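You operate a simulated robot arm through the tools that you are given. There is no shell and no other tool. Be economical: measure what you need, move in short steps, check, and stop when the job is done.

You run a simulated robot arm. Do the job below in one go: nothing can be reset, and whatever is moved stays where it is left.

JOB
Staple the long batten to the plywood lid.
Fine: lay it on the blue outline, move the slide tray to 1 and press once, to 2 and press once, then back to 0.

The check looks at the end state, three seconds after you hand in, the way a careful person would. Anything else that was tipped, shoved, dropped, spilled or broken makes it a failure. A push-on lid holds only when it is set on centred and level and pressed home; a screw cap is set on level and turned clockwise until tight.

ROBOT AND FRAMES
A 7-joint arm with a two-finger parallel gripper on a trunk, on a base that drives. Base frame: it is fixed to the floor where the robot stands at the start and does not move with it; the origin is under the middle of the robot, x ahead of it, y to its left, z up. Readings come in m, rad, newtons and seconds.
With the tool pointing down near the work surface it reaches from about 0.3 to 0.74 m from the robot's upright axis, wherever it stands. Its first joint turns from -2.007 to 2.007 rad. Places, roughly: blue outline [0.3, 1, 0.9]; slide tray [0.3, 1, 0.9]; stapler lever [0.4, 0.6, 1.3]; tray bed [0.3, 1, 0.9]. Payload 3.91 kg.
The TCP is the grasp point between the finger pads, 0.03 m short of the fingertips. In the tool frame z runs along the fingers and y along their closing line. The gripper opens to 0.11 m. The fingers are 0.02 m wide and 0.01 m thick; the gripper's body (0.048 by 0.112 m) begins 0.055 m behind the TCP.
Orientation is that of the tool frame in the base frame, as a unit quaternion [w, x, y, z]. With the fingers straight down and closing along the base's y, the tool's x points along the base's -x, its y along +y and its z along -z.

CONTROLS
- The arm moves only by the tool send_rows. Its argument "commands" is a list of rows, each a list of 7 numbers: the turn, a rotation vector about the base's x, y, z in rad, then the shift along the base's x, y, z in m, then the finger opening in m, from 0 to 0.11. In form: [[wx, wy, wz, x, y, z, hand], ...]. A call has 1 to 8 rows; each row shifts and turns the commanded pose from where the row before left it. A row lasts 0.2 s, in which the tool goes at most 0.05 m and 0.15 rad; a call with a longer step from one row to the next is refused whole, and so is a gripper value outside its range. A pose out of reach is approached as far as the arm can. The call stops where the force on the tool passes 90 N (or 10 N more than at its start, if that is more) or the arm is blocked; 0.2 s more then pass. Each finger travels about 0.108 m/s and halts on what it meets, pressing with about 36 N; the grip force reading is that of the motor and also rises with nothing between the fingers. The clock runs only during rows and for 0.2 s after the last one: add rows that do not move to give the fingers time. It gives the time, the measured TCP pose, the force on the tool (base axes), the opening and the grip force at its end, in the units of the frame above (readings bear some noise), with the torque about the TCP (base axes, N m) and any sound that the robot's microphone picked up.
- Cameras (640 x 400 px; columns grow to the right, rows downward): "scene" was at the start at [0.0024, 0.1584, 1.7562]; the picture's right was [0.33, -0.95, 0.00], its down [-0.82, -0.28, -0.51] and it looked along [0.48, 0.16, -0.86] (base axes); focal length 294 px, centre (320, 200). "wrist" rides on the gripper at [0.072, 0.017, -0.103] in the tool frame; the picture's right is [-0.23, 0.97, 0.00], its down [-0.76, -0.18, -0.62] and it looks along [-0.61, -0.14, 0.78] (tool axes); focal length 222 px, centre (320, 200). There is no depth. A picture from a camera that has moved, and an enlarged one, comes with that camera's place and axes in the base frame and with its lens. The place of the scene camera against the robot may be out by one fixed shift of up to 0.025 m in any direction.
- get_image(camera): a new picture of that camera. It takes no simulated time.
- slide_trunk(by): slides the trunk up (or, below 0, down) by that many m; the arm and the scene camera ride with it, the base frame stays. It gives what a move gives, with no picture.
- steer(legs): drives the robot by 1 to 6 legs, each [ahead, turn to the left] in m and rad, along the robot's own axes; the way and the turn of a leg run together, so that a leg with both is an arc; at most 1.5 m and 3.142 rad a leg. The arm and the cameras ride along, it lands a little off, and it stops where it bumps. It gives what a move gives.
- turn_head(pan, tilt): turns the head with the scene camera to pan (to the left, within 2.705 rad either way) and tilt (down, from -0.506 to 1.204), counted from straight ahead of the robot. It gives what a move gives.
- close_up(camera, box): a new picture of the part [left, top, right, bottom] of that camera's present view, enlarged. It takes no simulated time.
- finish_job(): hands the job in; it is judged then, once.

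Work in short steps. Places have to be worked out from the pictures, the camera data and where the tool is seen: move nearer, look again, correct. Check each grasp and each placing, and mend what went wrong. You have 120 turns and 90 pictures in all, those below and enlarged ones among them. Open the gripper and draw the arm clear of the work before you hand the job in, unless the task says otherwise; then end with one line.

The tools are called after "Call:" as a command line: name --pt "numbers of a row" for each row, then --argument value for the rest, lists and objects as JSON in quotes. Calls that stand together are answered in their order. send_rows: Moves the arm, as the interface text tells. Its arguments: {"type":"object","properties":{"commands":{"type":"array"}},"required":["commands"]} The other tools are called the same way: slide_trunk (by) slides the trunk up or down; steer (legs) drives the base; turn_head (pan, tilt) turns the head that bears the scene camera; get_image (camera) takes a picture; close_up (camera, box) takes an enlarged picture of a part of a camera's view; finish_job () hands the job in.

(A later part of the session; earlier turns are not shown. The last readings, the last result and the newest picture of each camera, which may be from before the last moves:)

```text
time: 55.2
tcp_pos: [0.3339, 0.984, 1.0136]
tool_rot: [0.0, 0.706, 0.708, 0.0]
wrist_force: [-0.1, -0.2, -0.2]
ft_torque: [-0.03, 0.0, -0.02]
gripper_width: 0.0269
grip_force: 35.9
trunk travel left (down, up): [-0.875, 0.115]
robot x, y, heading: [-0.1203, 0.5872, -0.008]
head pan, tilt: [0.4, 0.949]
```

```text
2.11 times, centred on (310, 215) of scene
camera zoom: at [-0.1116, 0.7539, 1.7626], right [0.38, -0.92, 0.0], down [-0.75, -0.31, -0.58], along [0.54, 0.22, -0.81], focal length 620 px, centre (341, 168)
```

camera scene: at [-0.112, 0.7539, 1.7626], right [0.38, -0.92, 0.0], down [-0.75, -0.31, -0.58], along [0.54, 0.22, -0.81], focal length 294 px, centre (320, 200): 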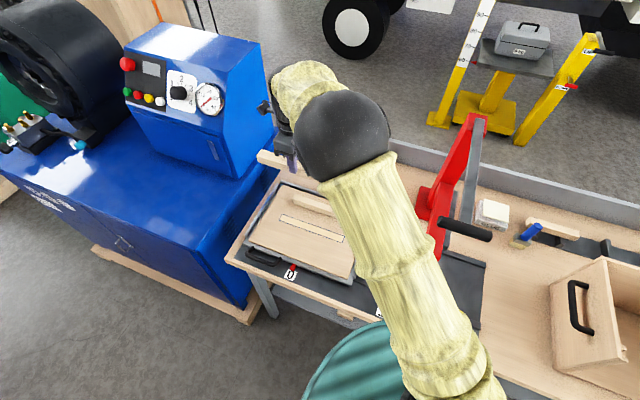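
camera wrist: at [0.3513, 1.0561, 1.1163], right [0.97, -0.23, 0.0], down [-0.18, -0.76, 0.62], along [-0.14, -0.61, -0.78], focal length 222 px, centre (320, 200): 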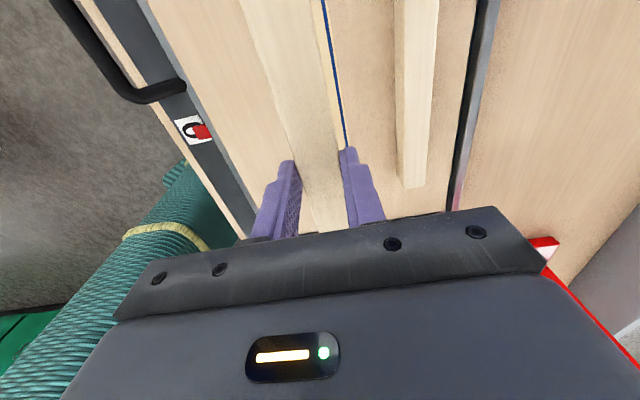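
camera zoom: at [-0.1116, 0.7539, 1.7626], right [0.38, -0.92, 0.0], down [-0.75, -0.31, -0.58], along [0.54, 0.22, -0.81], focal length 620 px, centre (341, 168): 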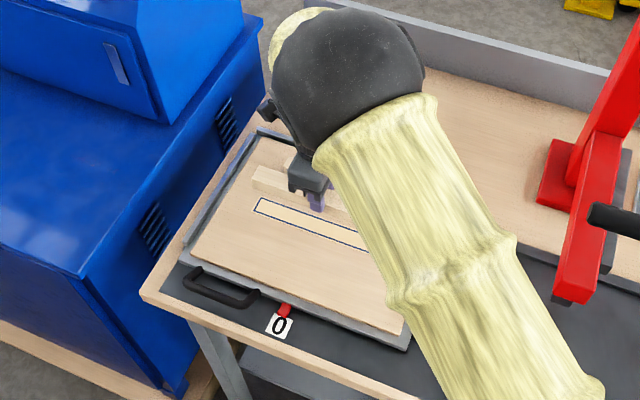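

Outline's +x edge is at 0.356, so centre x ≈ 0.341; I shift +7 mm and lower to ~2–3 cm above the lid for an end-to-end comparison.

Call:
send_rows --pt "0 0 0 0.003 0 -0.01 0.0" --pt "0 0 0 0.004 0 -0.02 0.0" --pt "0 0 0 0 0 -0.02 0.0" --pt "0 0 0 0 0 -0.015 0.0" --pt "0 0 0 0 0 -0.005 0.0" --pt "0 0 0 0 0 0 0.0"

Call:
close_up --camera "wrist" --box '[200, 0, 480, 240]'

Call:
close_up --camera "scene" --box '[270, 180, 370, 250]'

```text
time: 56.6
tcp_pos: [0.3435, 0.9826, 0.9445]
tool_rot: [0.0, 0.707, 0.707, 0.0]
wrist_force: [-0.1, 0.3, -1.1]
ft_torque: [0.01, -0.02, 0.0]
gripper_width: 0.027
grip_force: 35.8
trunk travel left (down, up): [-0.875, 0.115]
robot x, y, heading: [-0.1183, 0.588, -0.005]
head pan, tilt: [0.4, 0.949]
```

```text
1.67 times, centred on (340, 120) of wrist
camera zoom: at [0.3598, 1.0563, 1.0472], right [0.97, -0.23, 0.0], down [-0.18, -0.76, 0.62], along [-0.14, -0.61, -0.78], focal length 370 px, centre (287, 333)
```

zoom: 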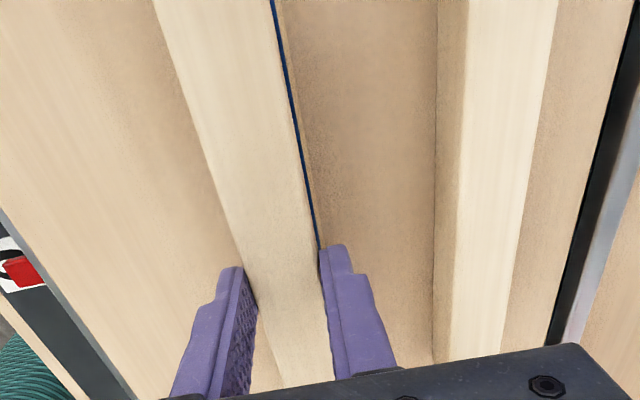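

```text
5.71 times, centred on (320, 215) of scene
camera zoom: at [-0.1117, 0.7539, 1.7626], right [0.38, -0.92, 0.0], down [-0.75, -0.31, -0.58], along [0.54, 0.22, -0.81], focal length 1682 px, centre (320, 114)
```

zoom: 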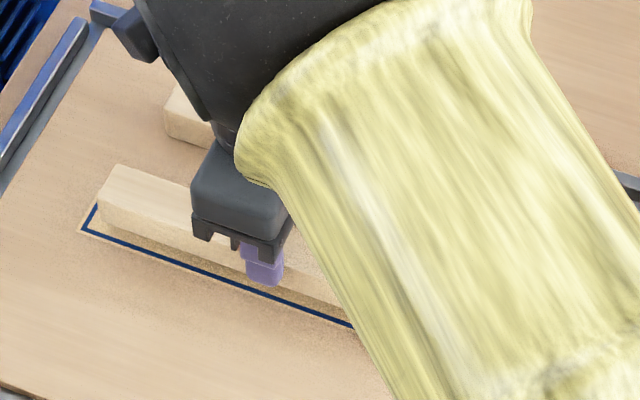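

x alignment looks right; at the far end the outline leads the batten by ~13 mm of which ~8–10 is probably margin. I shift +5 mm in y and lower gently towards contact.

Call:
send_rows --pt "0 0 0 -0.001 0.003 -0.004 0.0" --pt "0 0 0 0 0.002 -0.005 0.0" --pt "0 0 0 0 0 -0.004 0.0" --pt "0 0 0 0 0 -0.003 0.0"

Call:
close_up --camera "scene" --box '[270, 180, 370, 250]'

```text
time: 57.6
tcp_pos: [0.3427, 0.9883, 0.9292]
tool_rot: [-0.001, 0.707, 0.708, 0.0]
wrist_force: [0.4, -0.5, -0.6]
ft_torque: [0.04, 0.02, 0.01]
gripper_width: 0.0267
grip_force: 36.3
trunk travel left (down, up): [-0.875, 0.115]
robot x, y, heading: [-0.1197, 0.5878, -0.006]
head pan, tilt: [0.4, 0.949]
```

```text
5.71 times, centred on (320, 215) of scene
camera zoom: at [-0.1117, 0.754, 1.7626], right [0.38, -0.92, 0.0], down [-0.75, -0.31, -0.58], along [0.54, 0.22, -0.81], focal length 1682 px, centre (320, 114)
```

zoom: 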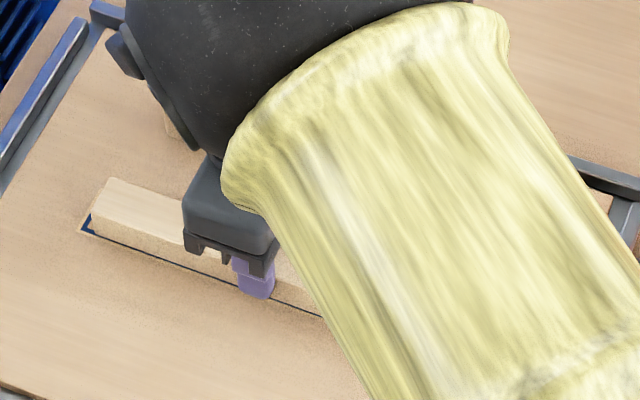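

Nearly down, with the batten inside the outline at this end. I lower in 2 mm steps watching the force.

Call:
send_rows --pt "0 0 0 0 0 -0.002 0.0" --pt "0 0 0 0 0 -0.002 0.0"

Call:
send_rows --pt "0 0 0 0 0 -0.002 0.0"

Call:
close_up --camera "scene" --box '[270, 190, 340, 240]'

```text
time: 58.2
tcp_pos: [0.3423, 0.9893, 0.9272]
tool_rot: [0.0, 0.706, 0.708, 0.002]
wrist_force: [0.3, -0.7, 19.6]
ft_torque: [-0.72, 0.1, -0.01]
gripper_width: 0.0269
grip_force: 35.8
trunk travel left (down, up): [-0.875, 0.115]
robot x, y, heading: [-0.1176, 0.5886, -0.012]
head pan, tilt: [0.4, 0.949]
```

```text
time: 58.6
tcp_pos: [0.3429, 0.9895, 0.9267]
tool_rot: [0.0, 0.706, 0.708, 0.004]
wrist_force: [1.2, -1.5, 36.5]
ft_torque: [-0.01, -0.01, 0.02]
gripper_width: 0.0274
grip_force: 36.0
trunk travel left (down, up): [-0.875, 0.115]
robot x, y, heading: [-0.1174, 0.5887, -0.011]
head pan, tilt: [0.4, 0.949]
```

```text
8.00 times, centred on (305, 215) of scene
camera zoom: at [-0.1152, 0.7504, 1.7635], right [0.38, -0.92, 0.0], down [-0.75, -0.31, -0.58], along [0.54, 0.22, -0.81], focal length 2354 px, centre (440, 80)
```

zoom: 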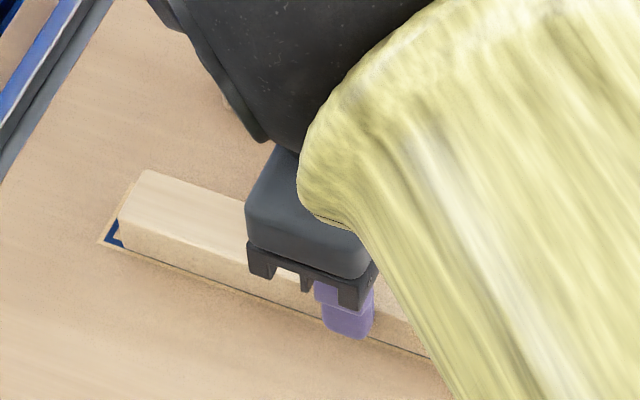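

Contact made (36 N). I unload by 4 mm and open narrowly to 0.045 so as not to touch the other batten, then rise.

Call:
send_rows --pt "0 0 0 0 0 0.002 0.0" --pt "0 0 0 0 0 0.002 0.0" --pt "0 0 0 0 0 0 0.03" --pt "0 0 0 0 0 0 0.045" --pt "0 0 0 0 0 0 0.045"

Call:
send_rows --pt "0 0 0 0 0 0.01 0.045" --pt "0 0 0 0 0 0.02 0.045" --pt "0 0 0 0 0 0.04 0.045" --pt "0 0 0 0 0 0.05 0.045" --pt "0 0 0 0 0 0.05 0.05" --pt "0 0 0 0 0.03 0.04 0.05" --pt "0 0 0 0 0.03 0.04 0.05" --pt "0 0 0 0 0.02 0.01 0.05"

Call:
get_image --camera "wrist"

Call:
close_up --camera "scene" --box '[220, 120, 400, 310]'

```text
time: 59.8
tcp_pos: [0.3416, 0.9892, 0.9265]
tool_rot: [0.001, 0.707, 0.708, 0.0]
wrist_force: [-0.6, -0.4, -0.1]
ft_torque: [-0.02, 0.0, 0.02]
gripper_width: 0.0451
grip_force: 0.1
trunk travel left (down, up): [-0.875, 0.115]
robot x, y, heading: [-0.1169, 0.5903, -0.004]
head pan, tilt: [0.4, 0.949]
```

```text
time: 61.6
tcp_pos: [0.3412, 1.0714, 1.1874]
tool_rot: [0.0, 0.707, 0.708, 0.0]
wrist_force: [0.0, 0.3, 0.0]
ft_torque: [0.01, 0.01, 0.02]
gripper_width: 0.0501
grip_force: 0.0
trunk travel left (down, up): [-0.875, 0.115]
robot x, y, heading: [-0.1186, 0.5882, -0.009]
head pan, tilt: [0.4, 0.949]
```

```text
46 pictures are left
camera wrist: at [0.3579, 1.1442, 1.2892], right [0.97, -0.23, 0.0], down [-0.18, -0.76, 0.62], along [-0.14, -0.61, -0.78], focal length 222 px, centre (320, 200)
```

wrist: 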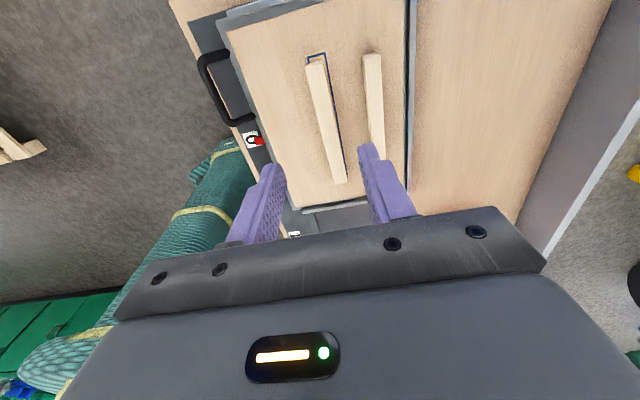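

```text
2.11 times, centred on (310, 215) of scene
camera zoom: at [-0.1117, 0.755, 1.7624], right [0.38, -0.92, 0.0], down [-0.75, -0.31, -0.58], along [0.54, 0.22, -0.81], focal length 620 px, centre (341, 168)
```

zoom: 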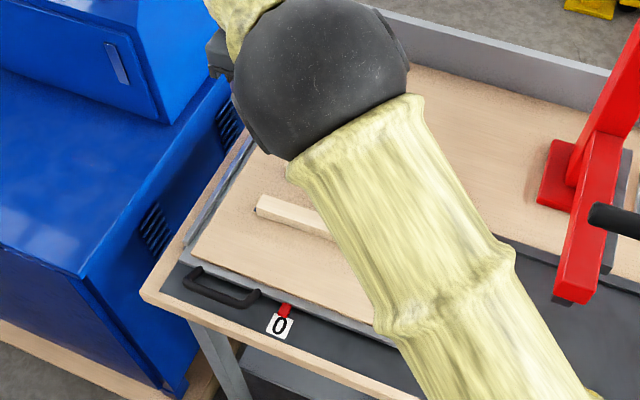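

Released. I zoom in on the placed batten.

Call:
close_up --camera "wrist" --box '[270, 30, 400, 210]'

Call:
close_up --camera "wrist" --box '[180, 0, 320, 160]'

```text
2.22 times, centred on (335, 120) of wrist
camera zoom: at [0.3579, 1.1442, 1.2892], right [0.97, -0.23, 0.0], down [-0.18, -0.76, 0.62], along [-0.14, -0.61, -0.78], focal length 494 px, centre (287, 378)
```

zoom: 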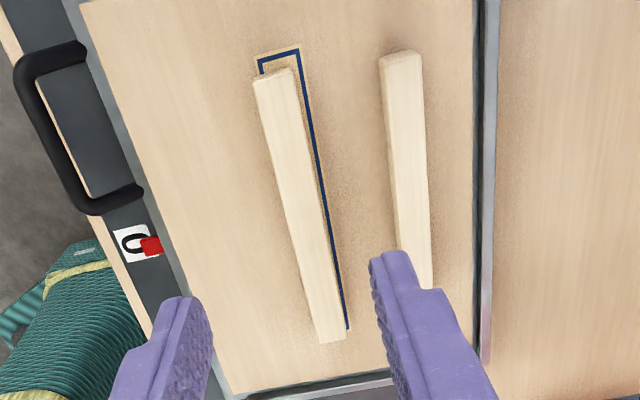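

```text
2.50 times, centred on (250, 80) of wrist
camera zoom: at [0.3579, 1.1442, 1.2892], right [0.97, -0.23, 0.0], down [-0.18, -0.76, 0.62], along [-0.14, -0.61, -0.78], focal length 555 px, centre (495, 500)
```

zoom: 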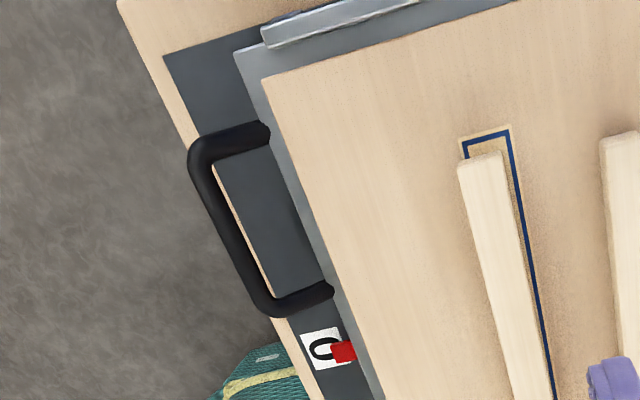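

The batten lies within the outline lengthwise (centre y 0.9955 vs 0.994) but sits ~4 mm low in x with ~0.015 rad of yaw. I regrip at the same spot to nudge it.

Call:
send_rows --pt "0 0 0 0 -0.03 -0.02 0.045" --pt "0 0 0 0 -0.03 -0.04 0.045" --pt "0 0 0 0 -0.02 -0.04 0.045" --pt "0 0 0 0 0 -0.05 0.045" --pt "0 0 0 0 0 -0.05 0.045" --pt "0 0 0 0 0 -0.035 0.045" --pt "0 0 0 0 0 -0.015 0.045" --pt "0 0 0 0 0 -0.008 0.045"

Call:
send_rows --pt "0 0 0 0 0 0 0.025" --pt "0 0 0 0 0 0 0.01" --pt "0 0 0 0 0 0 0.0" --pt "0 0 0 0 0 0.002 0.0" --pt "0 0 -0.008 0.002 0 0.001 0.0" --pt "0 0 -0.008 0.002 -0.001 0 0.0" --pt "0 0 0 0 0 0 0.0"

Call:
send_rows --pt "0 0 0 0 0 -0.002 0.0" --pt "0 0 0 0 0 -0.002 0.0"

```text
time: 63.4
tcp_pos: [0.3423, 0.9897, 0.9265]
tool_rot: [0.0, 0.707, 0.707, 0.0]
wrist_force: [-0.1, 0.3, -1.0]
ft_torque: [-0.01, 0.03, 0.0]
gripper_width: 0.0451
grip_force: 0.0
trunk travel left (down, up): [-0.875, 0.115]
robot x, y, heading: [-0.1154, 0.5898, -0.009]
head pan, tilt: [0.4, 0.949]
```

```text
time: 65.0
tcp_pos: [0.3471, 0.9881, 0.9309]
tool_rot: [0.0, 0.713, 0.702, 0.0]
wrist_force: [0.3, -0.2, -1.1]
ft_torque: [-0.01, -0.01, 0.0]
gripper_width: 0.027
grip_force: 35.8
trunk travel left (down, up): [-0.875, 0.115]
robot x, y, heading: [-0.1241, 0.5878, -0.012]
head pan, tilt: [0.4, 0.949]
```

```text
time: 65.6
tcp_pos: [0.3462, 0.9884, 0.9268]
tool_rot: [0.0, 0.712, 0.702, 0.0]
wrist_force: [0.2, -0.3, 0.4]
ft_torque: [-0.06, 0.04, 0.06]
gripper_width: 0.027
grip_force: 35.6
trunk travel left (down, up): [-0.875, 0.115]
robot x, y, heading: [-0.1213, 0.5882, -0.006]
head pan, tilt: [0.4, 0.949]
```

Shifted and nearly touching; I release, rise, and look again.

Call:
send_rows --pt "0 0 0 0 0 -0.0005 0.0" --pt "0 0 0 0 0 0 0.03" --pt "0 0 0 0 0 0 0.045" --pt "0 0 0 0 0 0 0.045" --pt "0 0 0 0 0 0.01 0.045"

Call:
send_rows --pt "0 0 0 0 0 0.02 0.045" --pt "0 0 0 0 0 0.04 0.045" --pt "0 0 0 0 0 0.05 0.045" --pt "0 0 0 0 0 0.05 0.05" --pt "0 0 0 0 0.03 0.04 0.05" --pt "0 0 0 0 0.03 0.04 0.05" --pt "0 0 0 0 0.02 0.01 0.05"

Call:
close_up --camera "wrist" --box '[270, 30, 400, 210]'

```text
time: 66.8
tcp_pos: [0.3445, 0.9878, 0.9367]
tool_rot: [0.0, 0.713, 0.701, 0.0]
wrist_force: [0.4, -1.7, 0.1]
ft_torque: [-0.01, -0.02, 0.0]
gripper_width: 0.0449
grip_force: 0.2
trunk travel left (down, up): [-0.875, 0.115]
robot x, y, heading: [-0.1215, 0.5922, -0.003]
head pan, tilt: [0.4, 0.949]
```

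```text
time: 68.4
tcp_pos: [0.3484, 1.0663, 1.1837]
tool_rot: [0.001, 0.713, 0.701, -0.001]
wrist_force: [1.2, 0.5, 0.2]
ft_torque: [-0.02, -0.02, 0.02]
gripper_width: 0.0499
grip_force: 0.0
trunk travel left (down, up): [-0.875, 0.115]
robot x, y, heading: [-0.1197, 0.5888, -0.007]
head pan, tilt: [0.4, 0.949]
```

```text
2.22 times, centred on (335, 120) of wrist
camera zoom: at [0.3662, 1.1391, 1.2872], right [0.97, -0.24, 0.0], down [-0.19, -0.76, 0.62], along [-0.15, -0.61, -0.78], focal length 494 px, centre (287, 378)
```

zoom: 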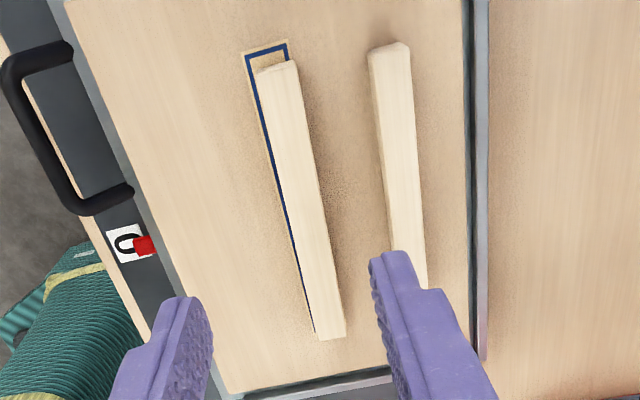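

Overshot slightly: the batten is now +4.8 mm at the far end and +2.7 mm at the near end relative to the outline; y is centred. One more small correction: -3.7 mm in x, +0.010 rad.

Call:
send_rows --pt "0 0 0 0 -0.03 -0.02 0.045" --pt "0 0 0 0 -0.03 -0.04 0.045" --pt "0 0 0 0 -0.02 -0.04 0.045" --pt "0 0 0 0 0 -0.05 0.045" --pt "0 0 0 0 0 -0.05 0.045" --pt "0 0 0 0 0 -0.035 0.045" --pt "0 0 0 0 0 -0.015 0.045" --pt "0 0 0 0 0 -0.009 0.045"

Call:
send_rows --pt "0 0 0 0 0 0 0.025" --pt "0 0 0 0 0 0 0.01" --pt "0 0 0 0 0 0 0.0" --pt "0 0 0 0 0 0.002 0.0" --pt "0 0 0.005 -0.002 0 0 0.0" --pt "0 0 0.005 -0.0017 0 0 0.0" --pt "0 0 0 0 0 0 0.0"

Call:
send_rows --pt "0 0 0 0 0 -0.0015 0.0" --pt "0 0 0 0 0 -0.0015 0.0"

```text
time: 70.2
tcp_pos: [0.3453, 0.9875, 0.9276]
tool_rot: [-0.001, 0.712, 0.702, -0.001]
wrist_force: [-0.3, 0.5, 0.1]
ft_torque: [-0.01, 0.02, 0.02]
gripper_width: 0.0451
grip_force: 0.2
trunk travel left (down, up): [-0.875, 0.115]
robot x, y, heading: [-0.1171, 0.5911, -0.008]
head pan, tilt: [0.4, 0.949]
```

```text
time: 71.8
tcp_pos: [0.3421, 0.9888, 0.9293]
tool_rot: [0.0, 0.709, 0.705, 0.0]
wrist_force: [0.0, 0.1, -0.7]
ft_torque: [-0.01, -0.01, 0.0]
gripper_width: 0.0271
grip_force: 35.9
trunk travel left (down, up): [-0.875, 0.115]
robot x, y, heading: [-0.1214, 0.5901, -0.008]
head pan, tilt: [0.4, 0.949]
```

```text
time: 72.4
tcp_pos: [0.3425, 0.9882, 0.9285]
tool_rot: [0.001, 0.709, 0.705, 0.001]
wrist_force: [0.0, -1.0, 8.3]
ft_torque: [-0.36, 0.15, -0.01]
gripper_width: 0.0272
grip_force: 36.4
trunk travel left (down, up): [-0.875, 0.115]
robot x, y, heading: [-0.1217, 0.5874, -0.011]
head pan, tilt: [0.4, 0.949]
```

Contact (8 N). I release, rise and look.

Call:
send_rows --pt "0 0 0 0 0 0 0.03" --pt "0 0 0 0 0 0 0.045" --pt "0 0 0 0 0 0 0.045" --pt "0 0 0 0 0 0.01 0.045"

Call:
send_rows --pt "0 0 0 0 0 0.02 0.045" --pt "0 0 0 0 0 0.04 0.045" --pt "0 0 0 0 0 0.05 0.045" --pt "0 0 0 0 0 0.05 0.05" --pt "0 0 0 0 0.03 0.04 0.05" --pt "0 0 0 0 0.03 0.04 0.05" --pt "0 0 0 0 0.02 0.01 0.05"

Call:
close_up --camera "wrist" --box '[270, 30, 400, 210]'

Call:
get_image --camera "wrist"

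```text
time: 73.4
tcp_pos: [0.343, 0.9894, 0.9363]
tool_rot: [0.0, 0.709, 0.705, 0.001]
wrist_force: [-0.6, -0.5, 0.8]
ft_torque: [-0.01, 0.01, -0.01]
gripper_width: 0.045
grip_force: 0.0
trunk travel left (down, up): [-0.875, 0.115]
robot x, y, heading: [-0.1207, 0.5862, -0.01]
head pan, tilt: [0.4, 0.949]
```

```text
time: 75.0
tcp_pos: [0.3425, 1.0728, 1.1864]
tool_rot: [0.001, 0.709, 0.705, 0.0]
wrist_force: [-0.1, -0.7, -0.8]
ft_torque: [0.03, -0.01, 0.01]
gripper_width: 0.0503
grip_force: 0.1
trunk travel left (down, up): [-0.875, 0.115]
robot x, y, heading: [-0.1219, 0.5897, -0.002]
head pan, tilt: [0.4, 0.949]
```

```text
2.22 times, centred on (335, 120) of wrist
camera zoom: at [0.3602, 1.1462, 1.2884], right [0.97, -0.23, 0.0], down [-0.18, -0.76, 0.62], along [-0.15, -0.61, -0.78], focal length 494 px, centre (287, 378)
```

zoom: 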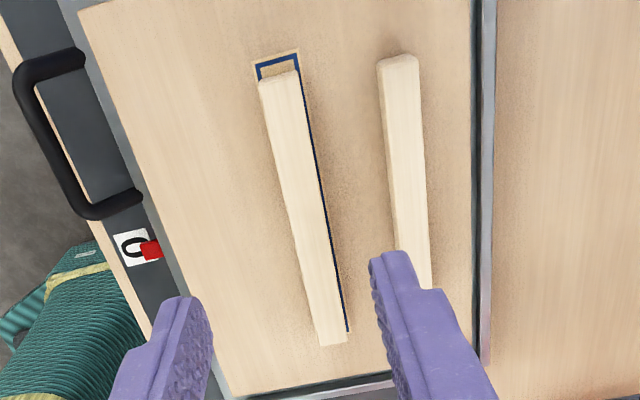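

```text
40 pictures are left
camera wrist: at [0.3602, 1.1462, 1.2884], right [0.97, -0.23, 0.0], down [-0.18, -0.76, 0.62], along [-0.15, -0.61, -0.78], focal length 222 px, centre (320, 200)
```

wrist: 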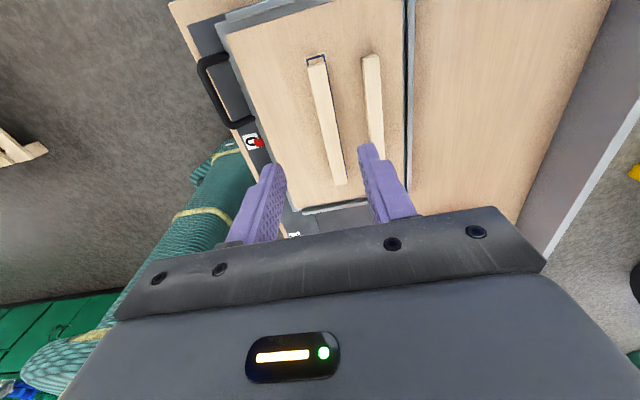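

The batten is now centred in the outline within about 1–2 mm. Next the tray handle (black bar along y near x 0.165, y 1.04–1.13); I back the robot 0.08 m for reach, and look at the handle.

Call:
steer --legs '[[-0.08, 0.0]]'

Call:
send_rows --pt "0 0 0.005 -0.01 0 0 0.05" --pt "0 0 0 -0.035 0.015 -0.02 0.05" --pt "0 0 0 -0.035 0.015 -0.03 0.05" --pt "0 0 0 0 0.01 -0.03 0.05"

Call:
get_image --camera "wrist"

Call:
get_image --camera "scene"

```text
time: 76.2
tcp_pos: [0.2607, 1.0727, 1.1865]
tool_rot: [0.0, 0.709, 0.706, 0.001]
wrist_force: [-0.3, -0.1, 0.8]
ft_torque: [-0.01, -0.02, 0.02]
gripper_width: 0.05
grip_force: 0.0
trunk travel left (down, up): [-0.875, 0.115]
robot x, y, heading: [-0.2024, 0.5923, -0.007]
head pan, tilt: [0.4, 0.949]
```

```text
time: 77.2
tcp_pos: [0.1822, 1.1133, 1.1031]
tool_rot: [0.0, 0.706, 0.708, 0.0]
wrist_force: [-0.4, -0.5, 0.2]
ft_torque: [-0.01, 0.02, -0.01]
gripper_width: 0.0501
grip_force: 0.1
trunk travel left (down, up): [-0.875, 0.115]
robot x, y, heading: [-0.2004, 0.5915, -0.007]
head pan, tilt: [0.4, 0.949]
```

```text
39 pictures are left
camera wrist: at [0.1984, 1.1865, 1.206], right [0.97, -0.23, 0.0], down [-0.18, -0.76, 0.62], along [-0.14, -0.61, -0.78], focal length 222 px, centre (320, 200)
```

wrist: 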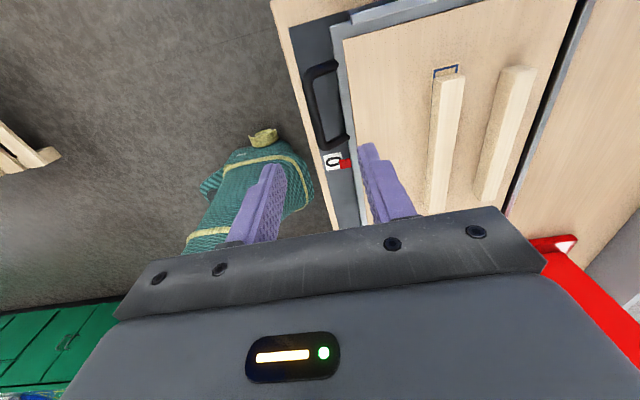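

```text
38 pictures are left
camera scene: at [-0.1919, 0.7556, 1.7625], right [0.38, -0.92, 0.0], down [-0.75, -0.31, -0.58], along [0.54, 0.22, -0.81], focal length 294 px, centre (320, 200)
```

scene: 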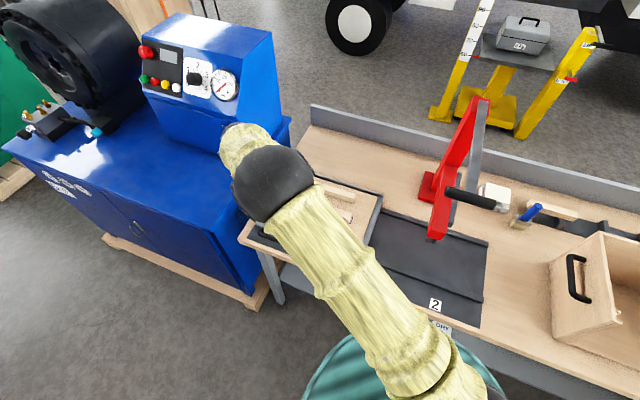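

Handle bar triangulates to x ≈ 0.171, z ≈ 0.903, y 1.045–1.14. I move over it at y 1.10 and descend partway, then check.

Call:
send_rows --pt "0 0 0 -0.006 -0.008 -0.03 0.045" --pt "0 0 0 -0.005 -0.005 -0.04 0.045" --pt "0 0 0 0 0 -0.04 0.045" --pt "0 0 0 0 0 -0.02 0.045" --pt "0 0 0 0 0 -0.01 0.045" --pt "0 0 0 0 0 0 0.045"

Call:
close_up --camera "wrist" --box '[200, 60, 440, 240]'

```text
time: 78.6
tcp_pos: [0.17, 1.1024, 0.9662]
tool_rot: [0.0, 0.707, 0.707, 0.0]
wrist_force: [-0.4, 0.2, 0.0]
ft_torque: [-0.01, 0.0, -0.01]
gripper_width: 0.0448
grip_force: 0.1
trunk travel left (down, up): [-0.875, 0.115]
robot x, y, heading: [-0.2015, 0.5897, -0.011]
head pan, tilt: [0.4, 0.949]
```

```text
2.22 times, centred on (320, 150) of wrist
camera zoom: at [0.1862, 1.1749, 1.0694], right [0.97, -0.23, 0.0], down [-0.18, -0.76, 0.62], along [-0.14, -0.61, -0.78], focal length 494 px, centre (320, 311)
```

zoom: 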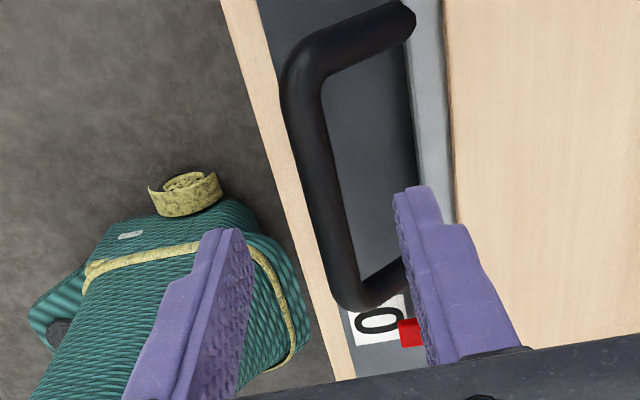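

The bar is right under the fingers (offset ~2 mm). I narrow the opening to 0.038 and descend to z 0.915.

Call:
send_rows --pt "0 0 0 0.002 0 -0.01 0.038" --pt "0 0 0 0 0 -0.015 0.038" --pt "0 0 0 0 0 -0.015 0.038" --pt "0 0 0 0 0 -0.011 0.038" --pt "0 0 0 0 0 0 0.038"

Call:
close_up --camera "wrist" --box '[200, 60, 440, 240]'

```text
time: 79.8
tcp_pos: [0.1741, 1.0985, 0.9133]
tool_rot: [0.0, 0.706, 0.708, 0.0]
wrist_force: [-0.5, 0.9, -0.4]
ft_torque: [0.05, 0.01, 0.01]
gripper_width: 0.0377
grip_force: 0.0
trunk travel left (down, up): [-0.875, 0.115]
robot x, y, heading: [-0.2016, 0.5877, -0.007]
head pan, tilt: [0.4, 0.949]
```

```text
2.22 times, centred on (320, 150) of wrist
camera zoom: at [0.1907, 1.1729, 1.0169], right [0.97, -0.23, 0.0], down [-0.18, -0.76, 0.62], along [-0.14, -0.61, -0.78], focal length 494 px, centre (320, 311)
```

zoom: 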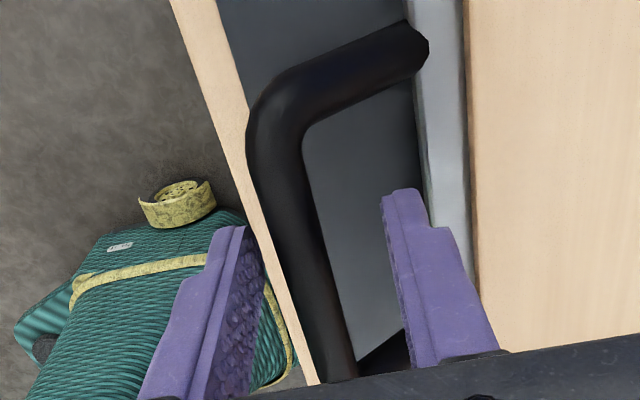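

The bar is between the fingers, ~3–4 mm toward -x, at around TCP height. I shift -3 mm and close on it.

Call:
send_rows --pt "0 0 0 -0.003 0 0 0.038" --pt "0 0 0 0 0 0 0.025" --pt "0 0 0 0 0 0 0.012" --pt "0 0 0 0 0 0 0.0" --pt "0 0 0 0 0 0 0.0"

Call:
get_image --camera "wrist"

```text
time: 81.0
tcp_pos: [0.1701, 1.0998, 0.9149]
tool_rot: [0.0, 0.706, 0.708, 0.0]
wrist_force: [-1.6, -0.2, 0.6]
ft_torque: [0.13, 0.02, 0.57]
gripper_width: 0.0135
grip_force: 44.4
trunk travel left (down, up): [-0.875, 0.115]
robot x, y, heading: [-0.2019, 0.5885, -0.006]
head pan, tilt: [0.4, 0.949]
```

```text
35 pictures are left
camera wrist: at [0.1864, 1.1731, 1.0175], right [0.97, -0.23, 0.0], down [-0.18, -0.76, 0.62], along [-0.14, -0.61, -0.78], focal length 222 px, centre (320, 200)
```

wrist: 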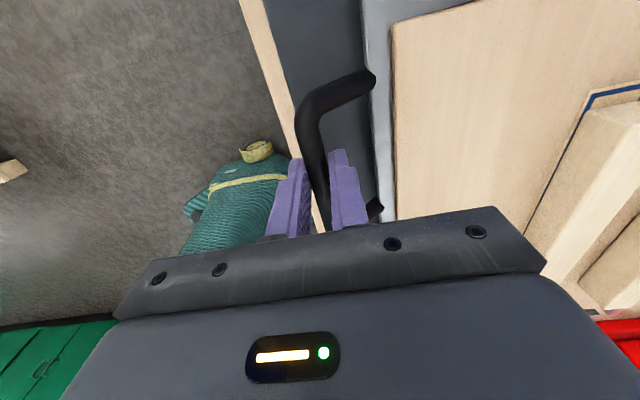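

Handle gripped (13.5 mm). I slide the tray smoothly toward -y by about 0.15 and check.

Call:
send_rows --pt "0 0 0 0 -0.005 0 0.0" --pt "0 0 0 0 -0.01 0 0.0" --pt "0 0 0 0 -0.018 0 0.0" --pt "0 0 0 0 -0.025 0 0.0" --pt "0 0 0 0 -0.025 0 0.0" --pt "0 0 0 0 -0.02 0 0.0" --pt "0 0 0 0 -0.015 0 0.0" --pt "0 0 0 0 -0.007 0 0.0"

Call:
get_image --camera "scene"

```text
time: 82.8
tcp_pos: [0.1711, 0.9749, 0.9142]
tool_rot: [-0.001, 0.706, 0.708, 0.0]
wrist_force: [5.9, 0.2, 3.6]
ft_torque: [-0.13, -0.08, 0.53]
gripper_width: 0.0137
grip_force: 45.5
trunk travel left (down, up): [-0.875, 0.115]
robot x, y, heading: [-0.2021, 0.593, -0.007]
head pan, tilt: [0.4, 0.949]
```

```text
34 pictures are left
camera scene: at [-0.1926, 0.7545, 1.7626], right [0.38, -0.92, 0.0], down [-0.75, -0.31, -0.58], along [0.54, 0.22, -0.81], focal length 294 px, centre (320, 200)
```

scene: 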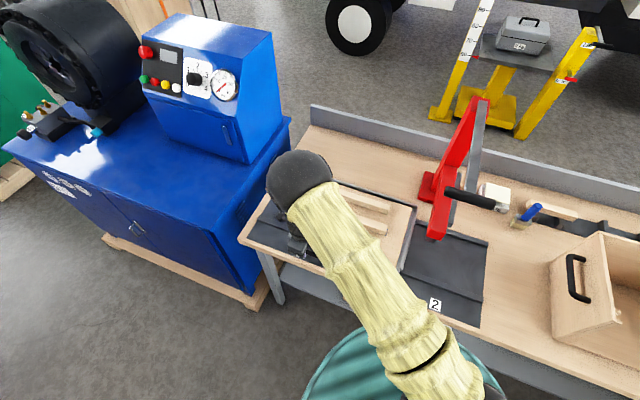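

The tray slides well, battens riding along. I check the wrist view for the pointer and the label.

Call:
get_image --camera "wrist"

Call:
turn_head --pan 0.1 --tilt 0.95

Call:
get_image --camera "scene"

```text
33 pictures are left
camera wrist: at [0.1864, 1.0474, 1.0175], right [0.97, -0.23, 0.0], down [-0.18, -0.76, 0.62], along [-0.14, -0.61, -0.78], focal length 222 px, centre (320, 200)
```

wrist: 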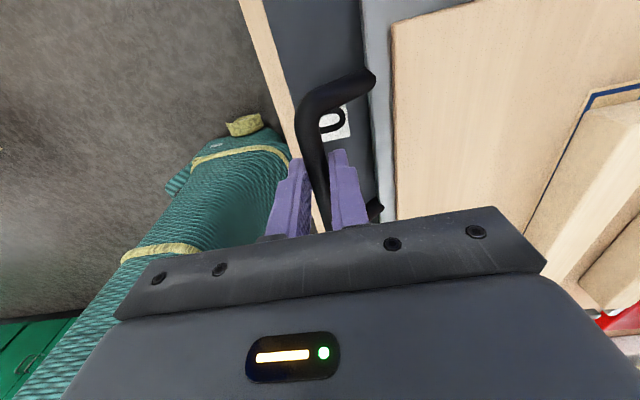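

```text
time: 83.6
tcp_pos: [0.1698, 0.9738, 0.9148]
tool_rot: [0.0, 0.706, 0.708, 0.0]
wrist_force: [8.0, 0.6, 3.6]
ft_torque: [-0.14, -0.19, 0.55]
gripper_width: 0.0134
grip_force: 44.6
trunk travel left (down, up): [-0.875, 0.115]
robot x, y, heading: [-0.1994, 0.5884, -0.009]
head pan, tilt: [0.099, 0.949]
```

```text
32 pictures are left
camera scene: at [-0.1871, 0.733, 1.7626], right [0.09, -1.0, 0.0], down [-0.81, -0.07, -0.58], along [0.58, 0.05, -0.81], focal length 294 px, centre (320, 200)
```

scene: 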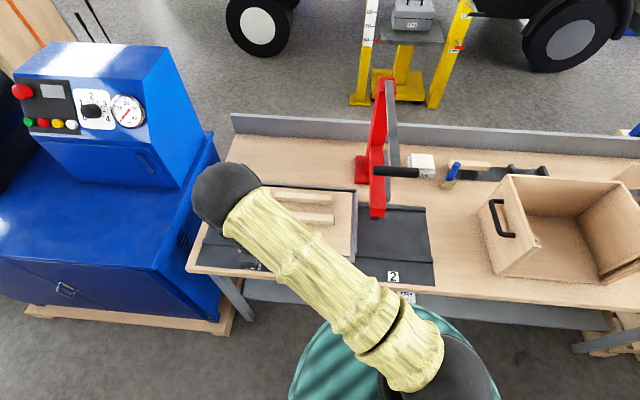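

Label spacing works out to 0→1 ≈ 0.305 and 1→2 ≈ 0.145. I slide on by 0.17 and check against the label.

Call:
send_rows --pt "0 0 0 0 -0.006 0 0.0" --pt "0 0 0 0 -0.014 0 0.0" --pt "0 0 0 0 -0.024 0 0.0" --pt "0 0 0 0 -0.032 0 0.0" --pt "0 0 0 0 -0.036 0 0.0" --pt "0 0 0 0 -0.032 0 0.0" --pt "0 0 0 0 -0.018 0 0.0" --pt "0 0 0 0 -0.008 0 0.0"

Call:
get_image --camera "scene"

Call:
get_image --camera "wrist"

```text
time: 85.4
tcp_pos: [0.1701, 0.8038, 0.9142]
tool_rot: [0.001, 0.707, 0.707, 0.0]
wrist_force: [15.0, -8.5, 13.1]
ft_torque: [1.07, -0.21, 0.62]
gripper_width: 0.0137
grip_force: 45.4
trunk travel left (down, up): [-0.875, 0.115]
robot x, y, heading: [-0.2006, 0.5891, -0.009]
head pan, tilt: [0.099, 0.949]
```

```text
31 pictures are left
camera scene: at [-0.1867, 0.7309, 1.7628], right [0.09, -1.0, 0.0], down [-0.81, -0.07, -0.58], along [0.58, 0.05, -0.81], focal length 294 px, centre (320, 200)
```

scene: 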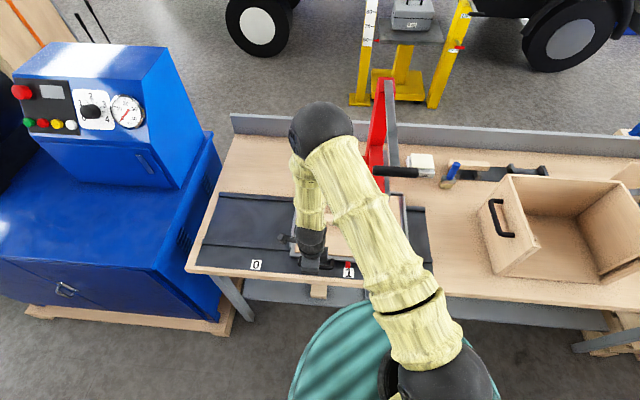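

```text
30 pictures are left
camera wrist: at [0.1865, 0.8768, 1.0175], right [0.97, -0.23, 0.0], down [-0.18, -0.76, 0.62], along [-0.14, -0.61, -0.78], focal length 222 px, centre (320, 200)
```

wrist: 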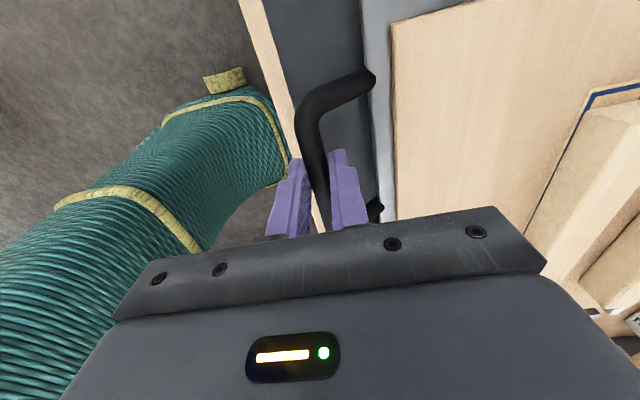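

The pointer looks near label 1; I zoom in, also on label 0 for reference.

Call:
close_up --camera "scene" --box '[230, 230, 390, 300]'

Call:
close_up --camera "scene" --box '[325, 250, 375, 285]'

```text
4.00 times, centred on (310, 265) of scene
camera zoom: at [-0.1867, 0.7309, 1.7628], right [0.09, -1.0, 0.0], down [-0.81, -0.07, -0.58], along [0.58, 0.05, -0.81], focal length 1177 px, centre (360, -60)
```

zoom: 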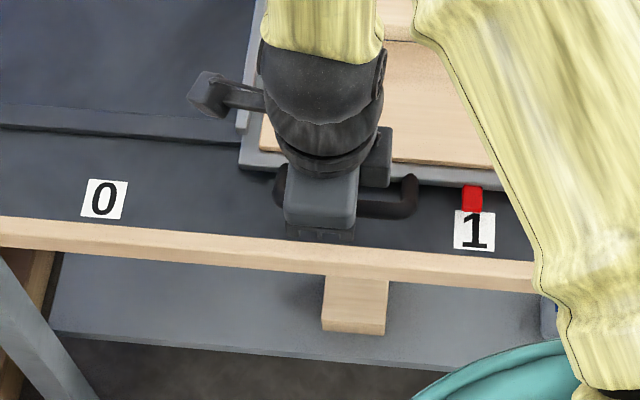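

```text
11.43 times, centred on (350, 268) of scene
camera zoom: at [-0.1867, 0.7309, 1.7628], right [0.09, -1.0, 0.0], down [-0.81, -0.07, -0.58], along [0.58, 0.05, -0.81], focal length 3363 px, centre (-23, -571)
```

zoom: 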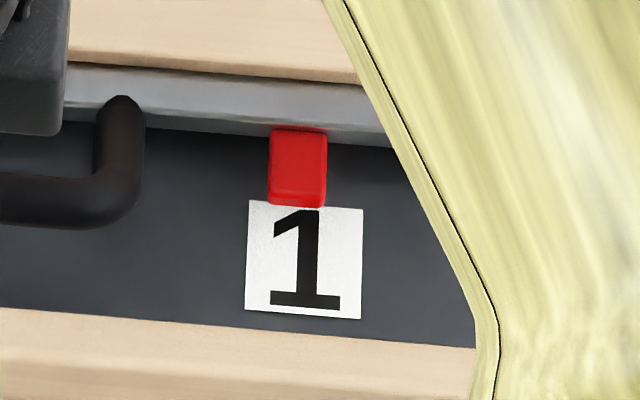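

The pointer is about 3–4 mm short of label 1's centre. I nudge -3.5 mm and release the handle.

Call:
send_rows --pt "0 0 0 0 -0.002 0 0.0" --pt "0 0 0 0 -0.0015 0 0.0" --pt "0 0 0 0 0 0 0.0"

Call:
close_up --camera "scene" --box '[325, 250, 375, 285]'

```text
time: 86.2
tcp_pos: [0.1694, 0.8017, 0.9139]
tool_rot: [-0.001, 0.706, 0.708, 0.0]
wrist_force: [10.9, -4.5, 13.7]
ft_torque: [-0.11, -0.23, 0.52]
gripper_width: 0.0135
grip_force: 45.3
trunk travel left (down, up): [-0.875, 0.115]
robot x, y, heading: [-0.1998, 0.5908, -0.009]
head pan, tilt: [0.099, 0.949]
```

```text
11.43 times, centred on (350, 268) of scene
camera zoom: at [-0.1873, 0.7319, 1.7627], right [0.09, -1.0, 0.0], down [-0.81, -0.07, -0.58], along [0.58, 0.05, -0.81], focal length 3363 px, centre (-23, -571)
```

zoom: 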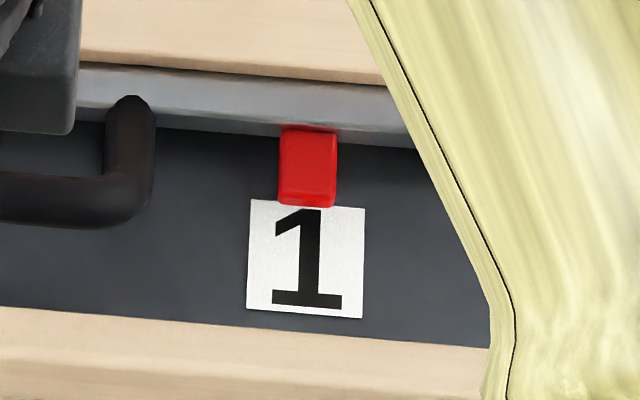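

Pointer is on label 1. I release the handle, rise clear and look at the lever.

Call:
send_rows --pt "0 0 0 0 0 0 0.02" --pt "0 0 0 0 0 0 0.038" --pt "0 0 0 0 0 0.015 0.038" --pt "0 0 0 0 0 0.03 0.038" --pt "0 0 0 0 0.01 0.045 0.038" --pt "0 0 0 -0.01 0.015 0.045 0.038" --pt "0 0 0 -0.01 0.015 0.045 0.038" --pt "0 0 0 -0.01 0.015 0.045 0.05"

Call:
send_rows --pt "0 0 0 0 0.02 0.045 0.06" --pt "0 0 0 0 0.02 0.045 0.06" --pt "0 0 0 0 0.02 0.045 0.06" --pt "0 0 0 0 0.02 0.045 0.06" --pt "0 0 0 0 0.01 0.045 0.06"

Call:
get_image --camera "wrist"

Call:
get_image --camera "scene"

```text
time: 88.0
tcp_pos: [0.1364, 0.8538, 1.1424]
tool_rot: [0.0, 0.707, 0.707, 0.0]
wrist_force: [-1.2, 0.1, -0.2]
ft_torque: [-0.01, -0.03, -0.01]
gripper_width: 0.0502
grip_force: 0.0
trunk travel left (down, up): [-0.875, 0.115]
robot x, y, heading: [-0.1997, 0.5904, -0.002]
head pan, tilt: [0.099, 0.949]
```

```text
time: 89.2
tcp_pos: [0.1367, 0.9463, 1.3677]
tool_rot: [0.0, 0.707, 0.707, -0.001]
wrist_force: [-0.2, -0.2, 0.4]
ft_torque: [0.02, -0.02, 0.0]
gripper_width: 0.0599
grip_force: 0.2
trunk travel left (down, up): [-0.875, 0.115]
robot x, y, heading: [-0.2002, 0.5863, -0.004]
head pan, tilt: [0.099, 0.949]
```

```text
26 pictures are left
camera wrist: at [0.1533, 1.0206, 1.4702], right [0.97, -0.23, 0.0], down [-0.18, -0.76, 0.62], along [-0.14, -0.61, -0.78], focal length 222 px, centre (320, 200)
```

wrist: 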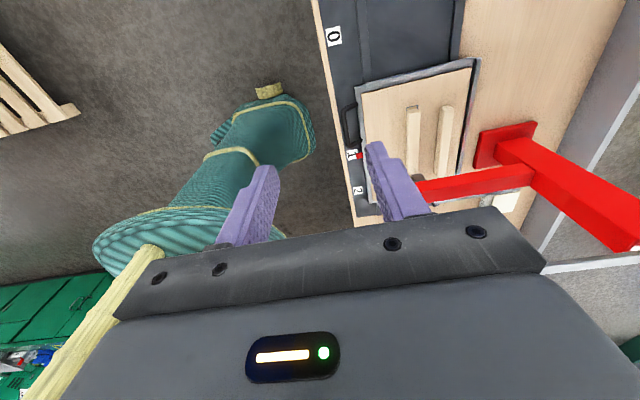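

```text
25 pictures are left
camera scene: at [-0.1886, 0.7325, 1.7627], right [0.09, -1.0, 0.0], down [-0.81, -0.07, -0.58], along [0.58, 0.05, -0.81], focal length 294 px, centre (320, 200)
```

scene: 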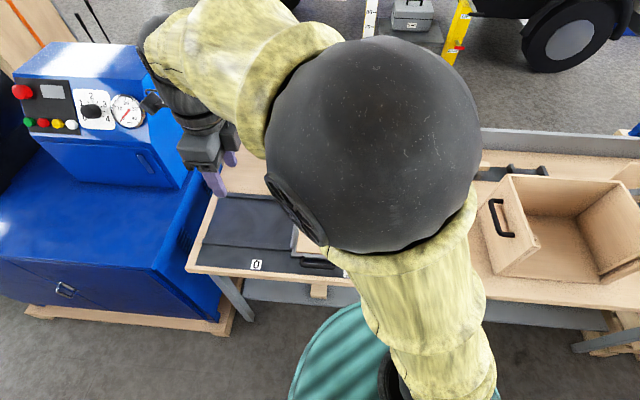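

Arm blocks the scene view; I bring the hand high near (0.2, 0.76, 1.46) to see the lever with the wrist camera.

Call:
send_rows --pt "0 0 0 0.005 -0.015 0.04 0.06" --pt "0 0 0 0.01 -0.03 0.03 0.06" --pt "0 0 0 0.01 -0.035 0.02 0.06" --pt "0 0 0 0.01 -0.035 0 0.06" --pt "0 0 0 0.01 -0.035 0 0.06" --pt "0 0 0 0.01 -0.025 0 0.06" --pt "0 0 0 0.005 -0.01 0 0.06"

Call:
get_image --camera "wrist"

```text
time: 90.8
tcp_pos: [0.199, 0.7609, 1.4575]
tool_rot: [0.0, 0.706, 0.708, -0.001]
wrist_force: [-0.1, 0.2, 0.3]
ft_torque: [0.05, -0.03, -0.05]
gripper_width: 0.06
grip_force: 0.1
trunk travel left (down, up): [-0.875, 0.115]
robot x, y, heading: [-0.2017, 0.5879, -0.012]
head pan, tilt: [0.099, 0.949]
```

```text
24 pictures are left
camera wrist: at [0.2154, 0.8345, 1.5595], right [0.97, -0.23, 0.0], down [-0.18, -0.76, 0.62], along [-0.14, -0.61, -0.78], focal length 222 px, centre (320, 200)
```

wrist: 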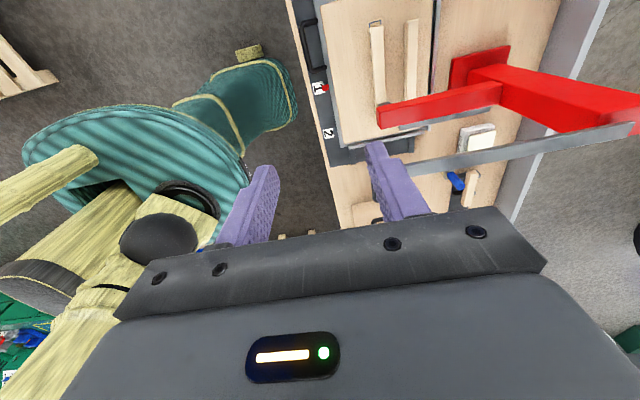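

The right finger hides the grip; I shift +0.08 in x (still high above it) to see it between the fingers.

Call:
send_rows --pt "0 0 0 0.02 0 0 0.08" --pt "0 0 0 0.03 0 0 0.1" --pt "0 0 0 0.02 0 0 0.11" --pt "0 0 0 0.005 0 0 0.11"

Call:
get_image --camera "wrist"

```text
time: 91.8
tcp_pos: [0.2739, 0.7623, 1.4566]
tool_rot: [0.0, 0.706, 0.708, 0.0]
wrist_force: [0.2, 0.4, 0.9]
ft_torque: [0.0, 0.0, -0.01]
gripper_width: 0.1101
grip_force: 0.1
trunk travel left (down, up): [-0.875, 0.115]
robot x, y, heading: [-0.2014, 0.5908, -0.011]
head pan, tilt: [0.099, 0.949]
```

```text
23 pictures are left
camera wrist: at [0.29, 0.8359, 1.5596], right [0.97, -0.23, 0.0], down [-0.18, -0.76, 0.62], along [-0.14, -0.61, -0.78], focal length 222 px, centre (320, 200)
```

wrist: 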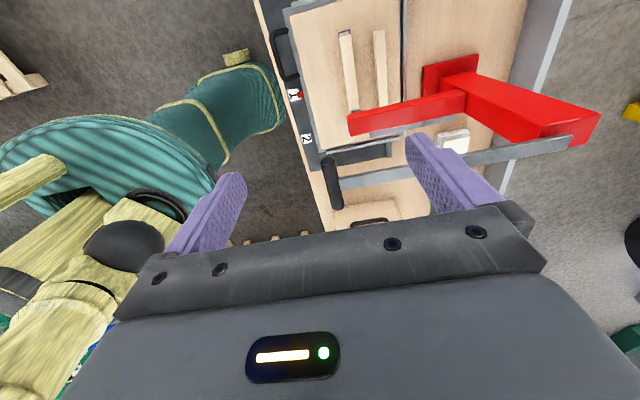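

Grip bar: centre ≈ (0.262, 0.634, 1.267), y 0.583–0.684, lever arm running +x to a pivot near (0.58, 0.634, 1.28). I close the fingers and go above the bar's middle.

Call:
send_rows --pt "0 0 0 0 -0.02 0 0.06" --pt "0 0 0 -0.003 -0.035 0 0.03" --pt "0 0 0 -0.003 -0.035 0 0.0" --pt "0 0 0 0 -0.028 -0.02 0.0" --pt "0 0 0 0 -0.01 -0.04 0.0" --pt "0 0 0 0 0 -0.035 0.0" --pt "0 0 0 0 0 -0.02 0.0" --pt "0 0 0 0 0 0 0.0"

Call:
get_image --camera "wrist"

Call:
get_image --camera "scene"

```text
time: 93.6
tcp_pos: [0.2671, 0.6352, 1.338]
tool_rot: [0.0, 0.707, 0.707, 0.0]
wrist_force: [-0.7, 0.3, 0.0]
ft_torque: [-0.01, -0.01, 0.01]
gripper_width: 0.0
grip_force: 36.4
trunk travel left (down, up): [-0.875, 0.115]
robot x, y, heading: [-0.2017, 0.5901, -0.01]
head pan, tilt: [0.099, 0.949]
```

```text
22 pictures are left
camera wrist: at [0.2835, 0.7084, 1.4416], right [0.97, -0.23, 0.0], down [-0.18, -0.76, 0.62], along [-0.14, -0.61, -0.78], focal length 222 px, centre (320, 200)
```

wrist: 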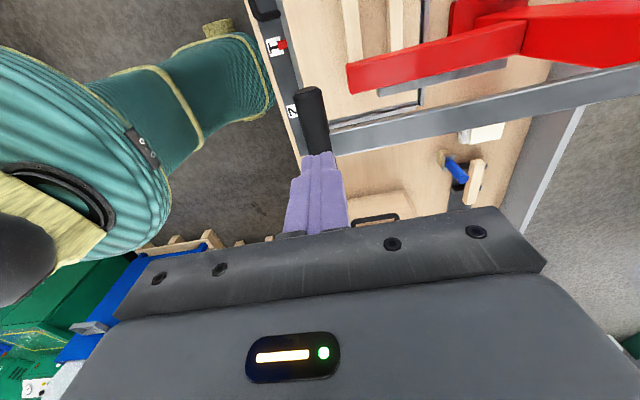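

```text
21 pictures are left
camera scene: at [-0.1884, 0.7331, 1.7626], right [0.09, -1.0, 0.0], down [-0.81, -0.07, -0.58], along [0.58, 0.05, -0.81], focal length 294 px, centre (320, 200)
```

scene: 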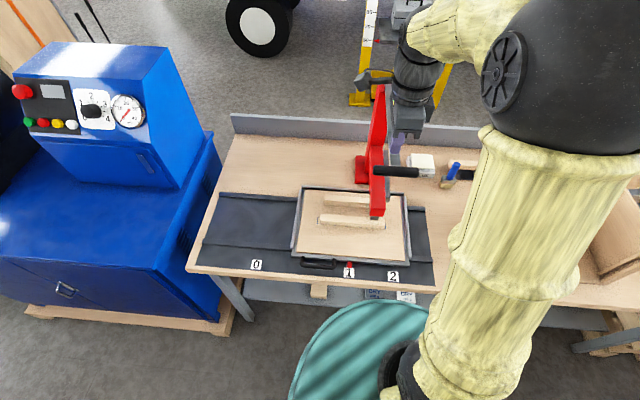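

The fingertips are right over the bar at the lever's end, ~3 cm above. I go down in small steps to contact.

Call:
send_rows --pt "0 0 0 0 0 -0.015 0.0" --pt "0 0 0 0 0 -0.01 0.0" --pt "0 0 0 0 0 -0.01 0.0" --pt "0 0 0 0 0 -0.01 0.0"

```text
time: 94.6
tcp_pos: [0.2681, 0.6346, 1.2952]
tool_rot: [0.0, 0.707, 0.707, 0.0]
wrist_force: [0.1, 1.5, 0.1]
ft_torque: [0.03, -0.04, 0.01]
gripper_width: 0.0002
grip_force: 36.2
trunk travel left (down, up): [-0.875, 0.115]
robot x, y, heading: [-0.1998, 0.5936, -0.009]
head pan, tilt: [0.099, 0.949]
```

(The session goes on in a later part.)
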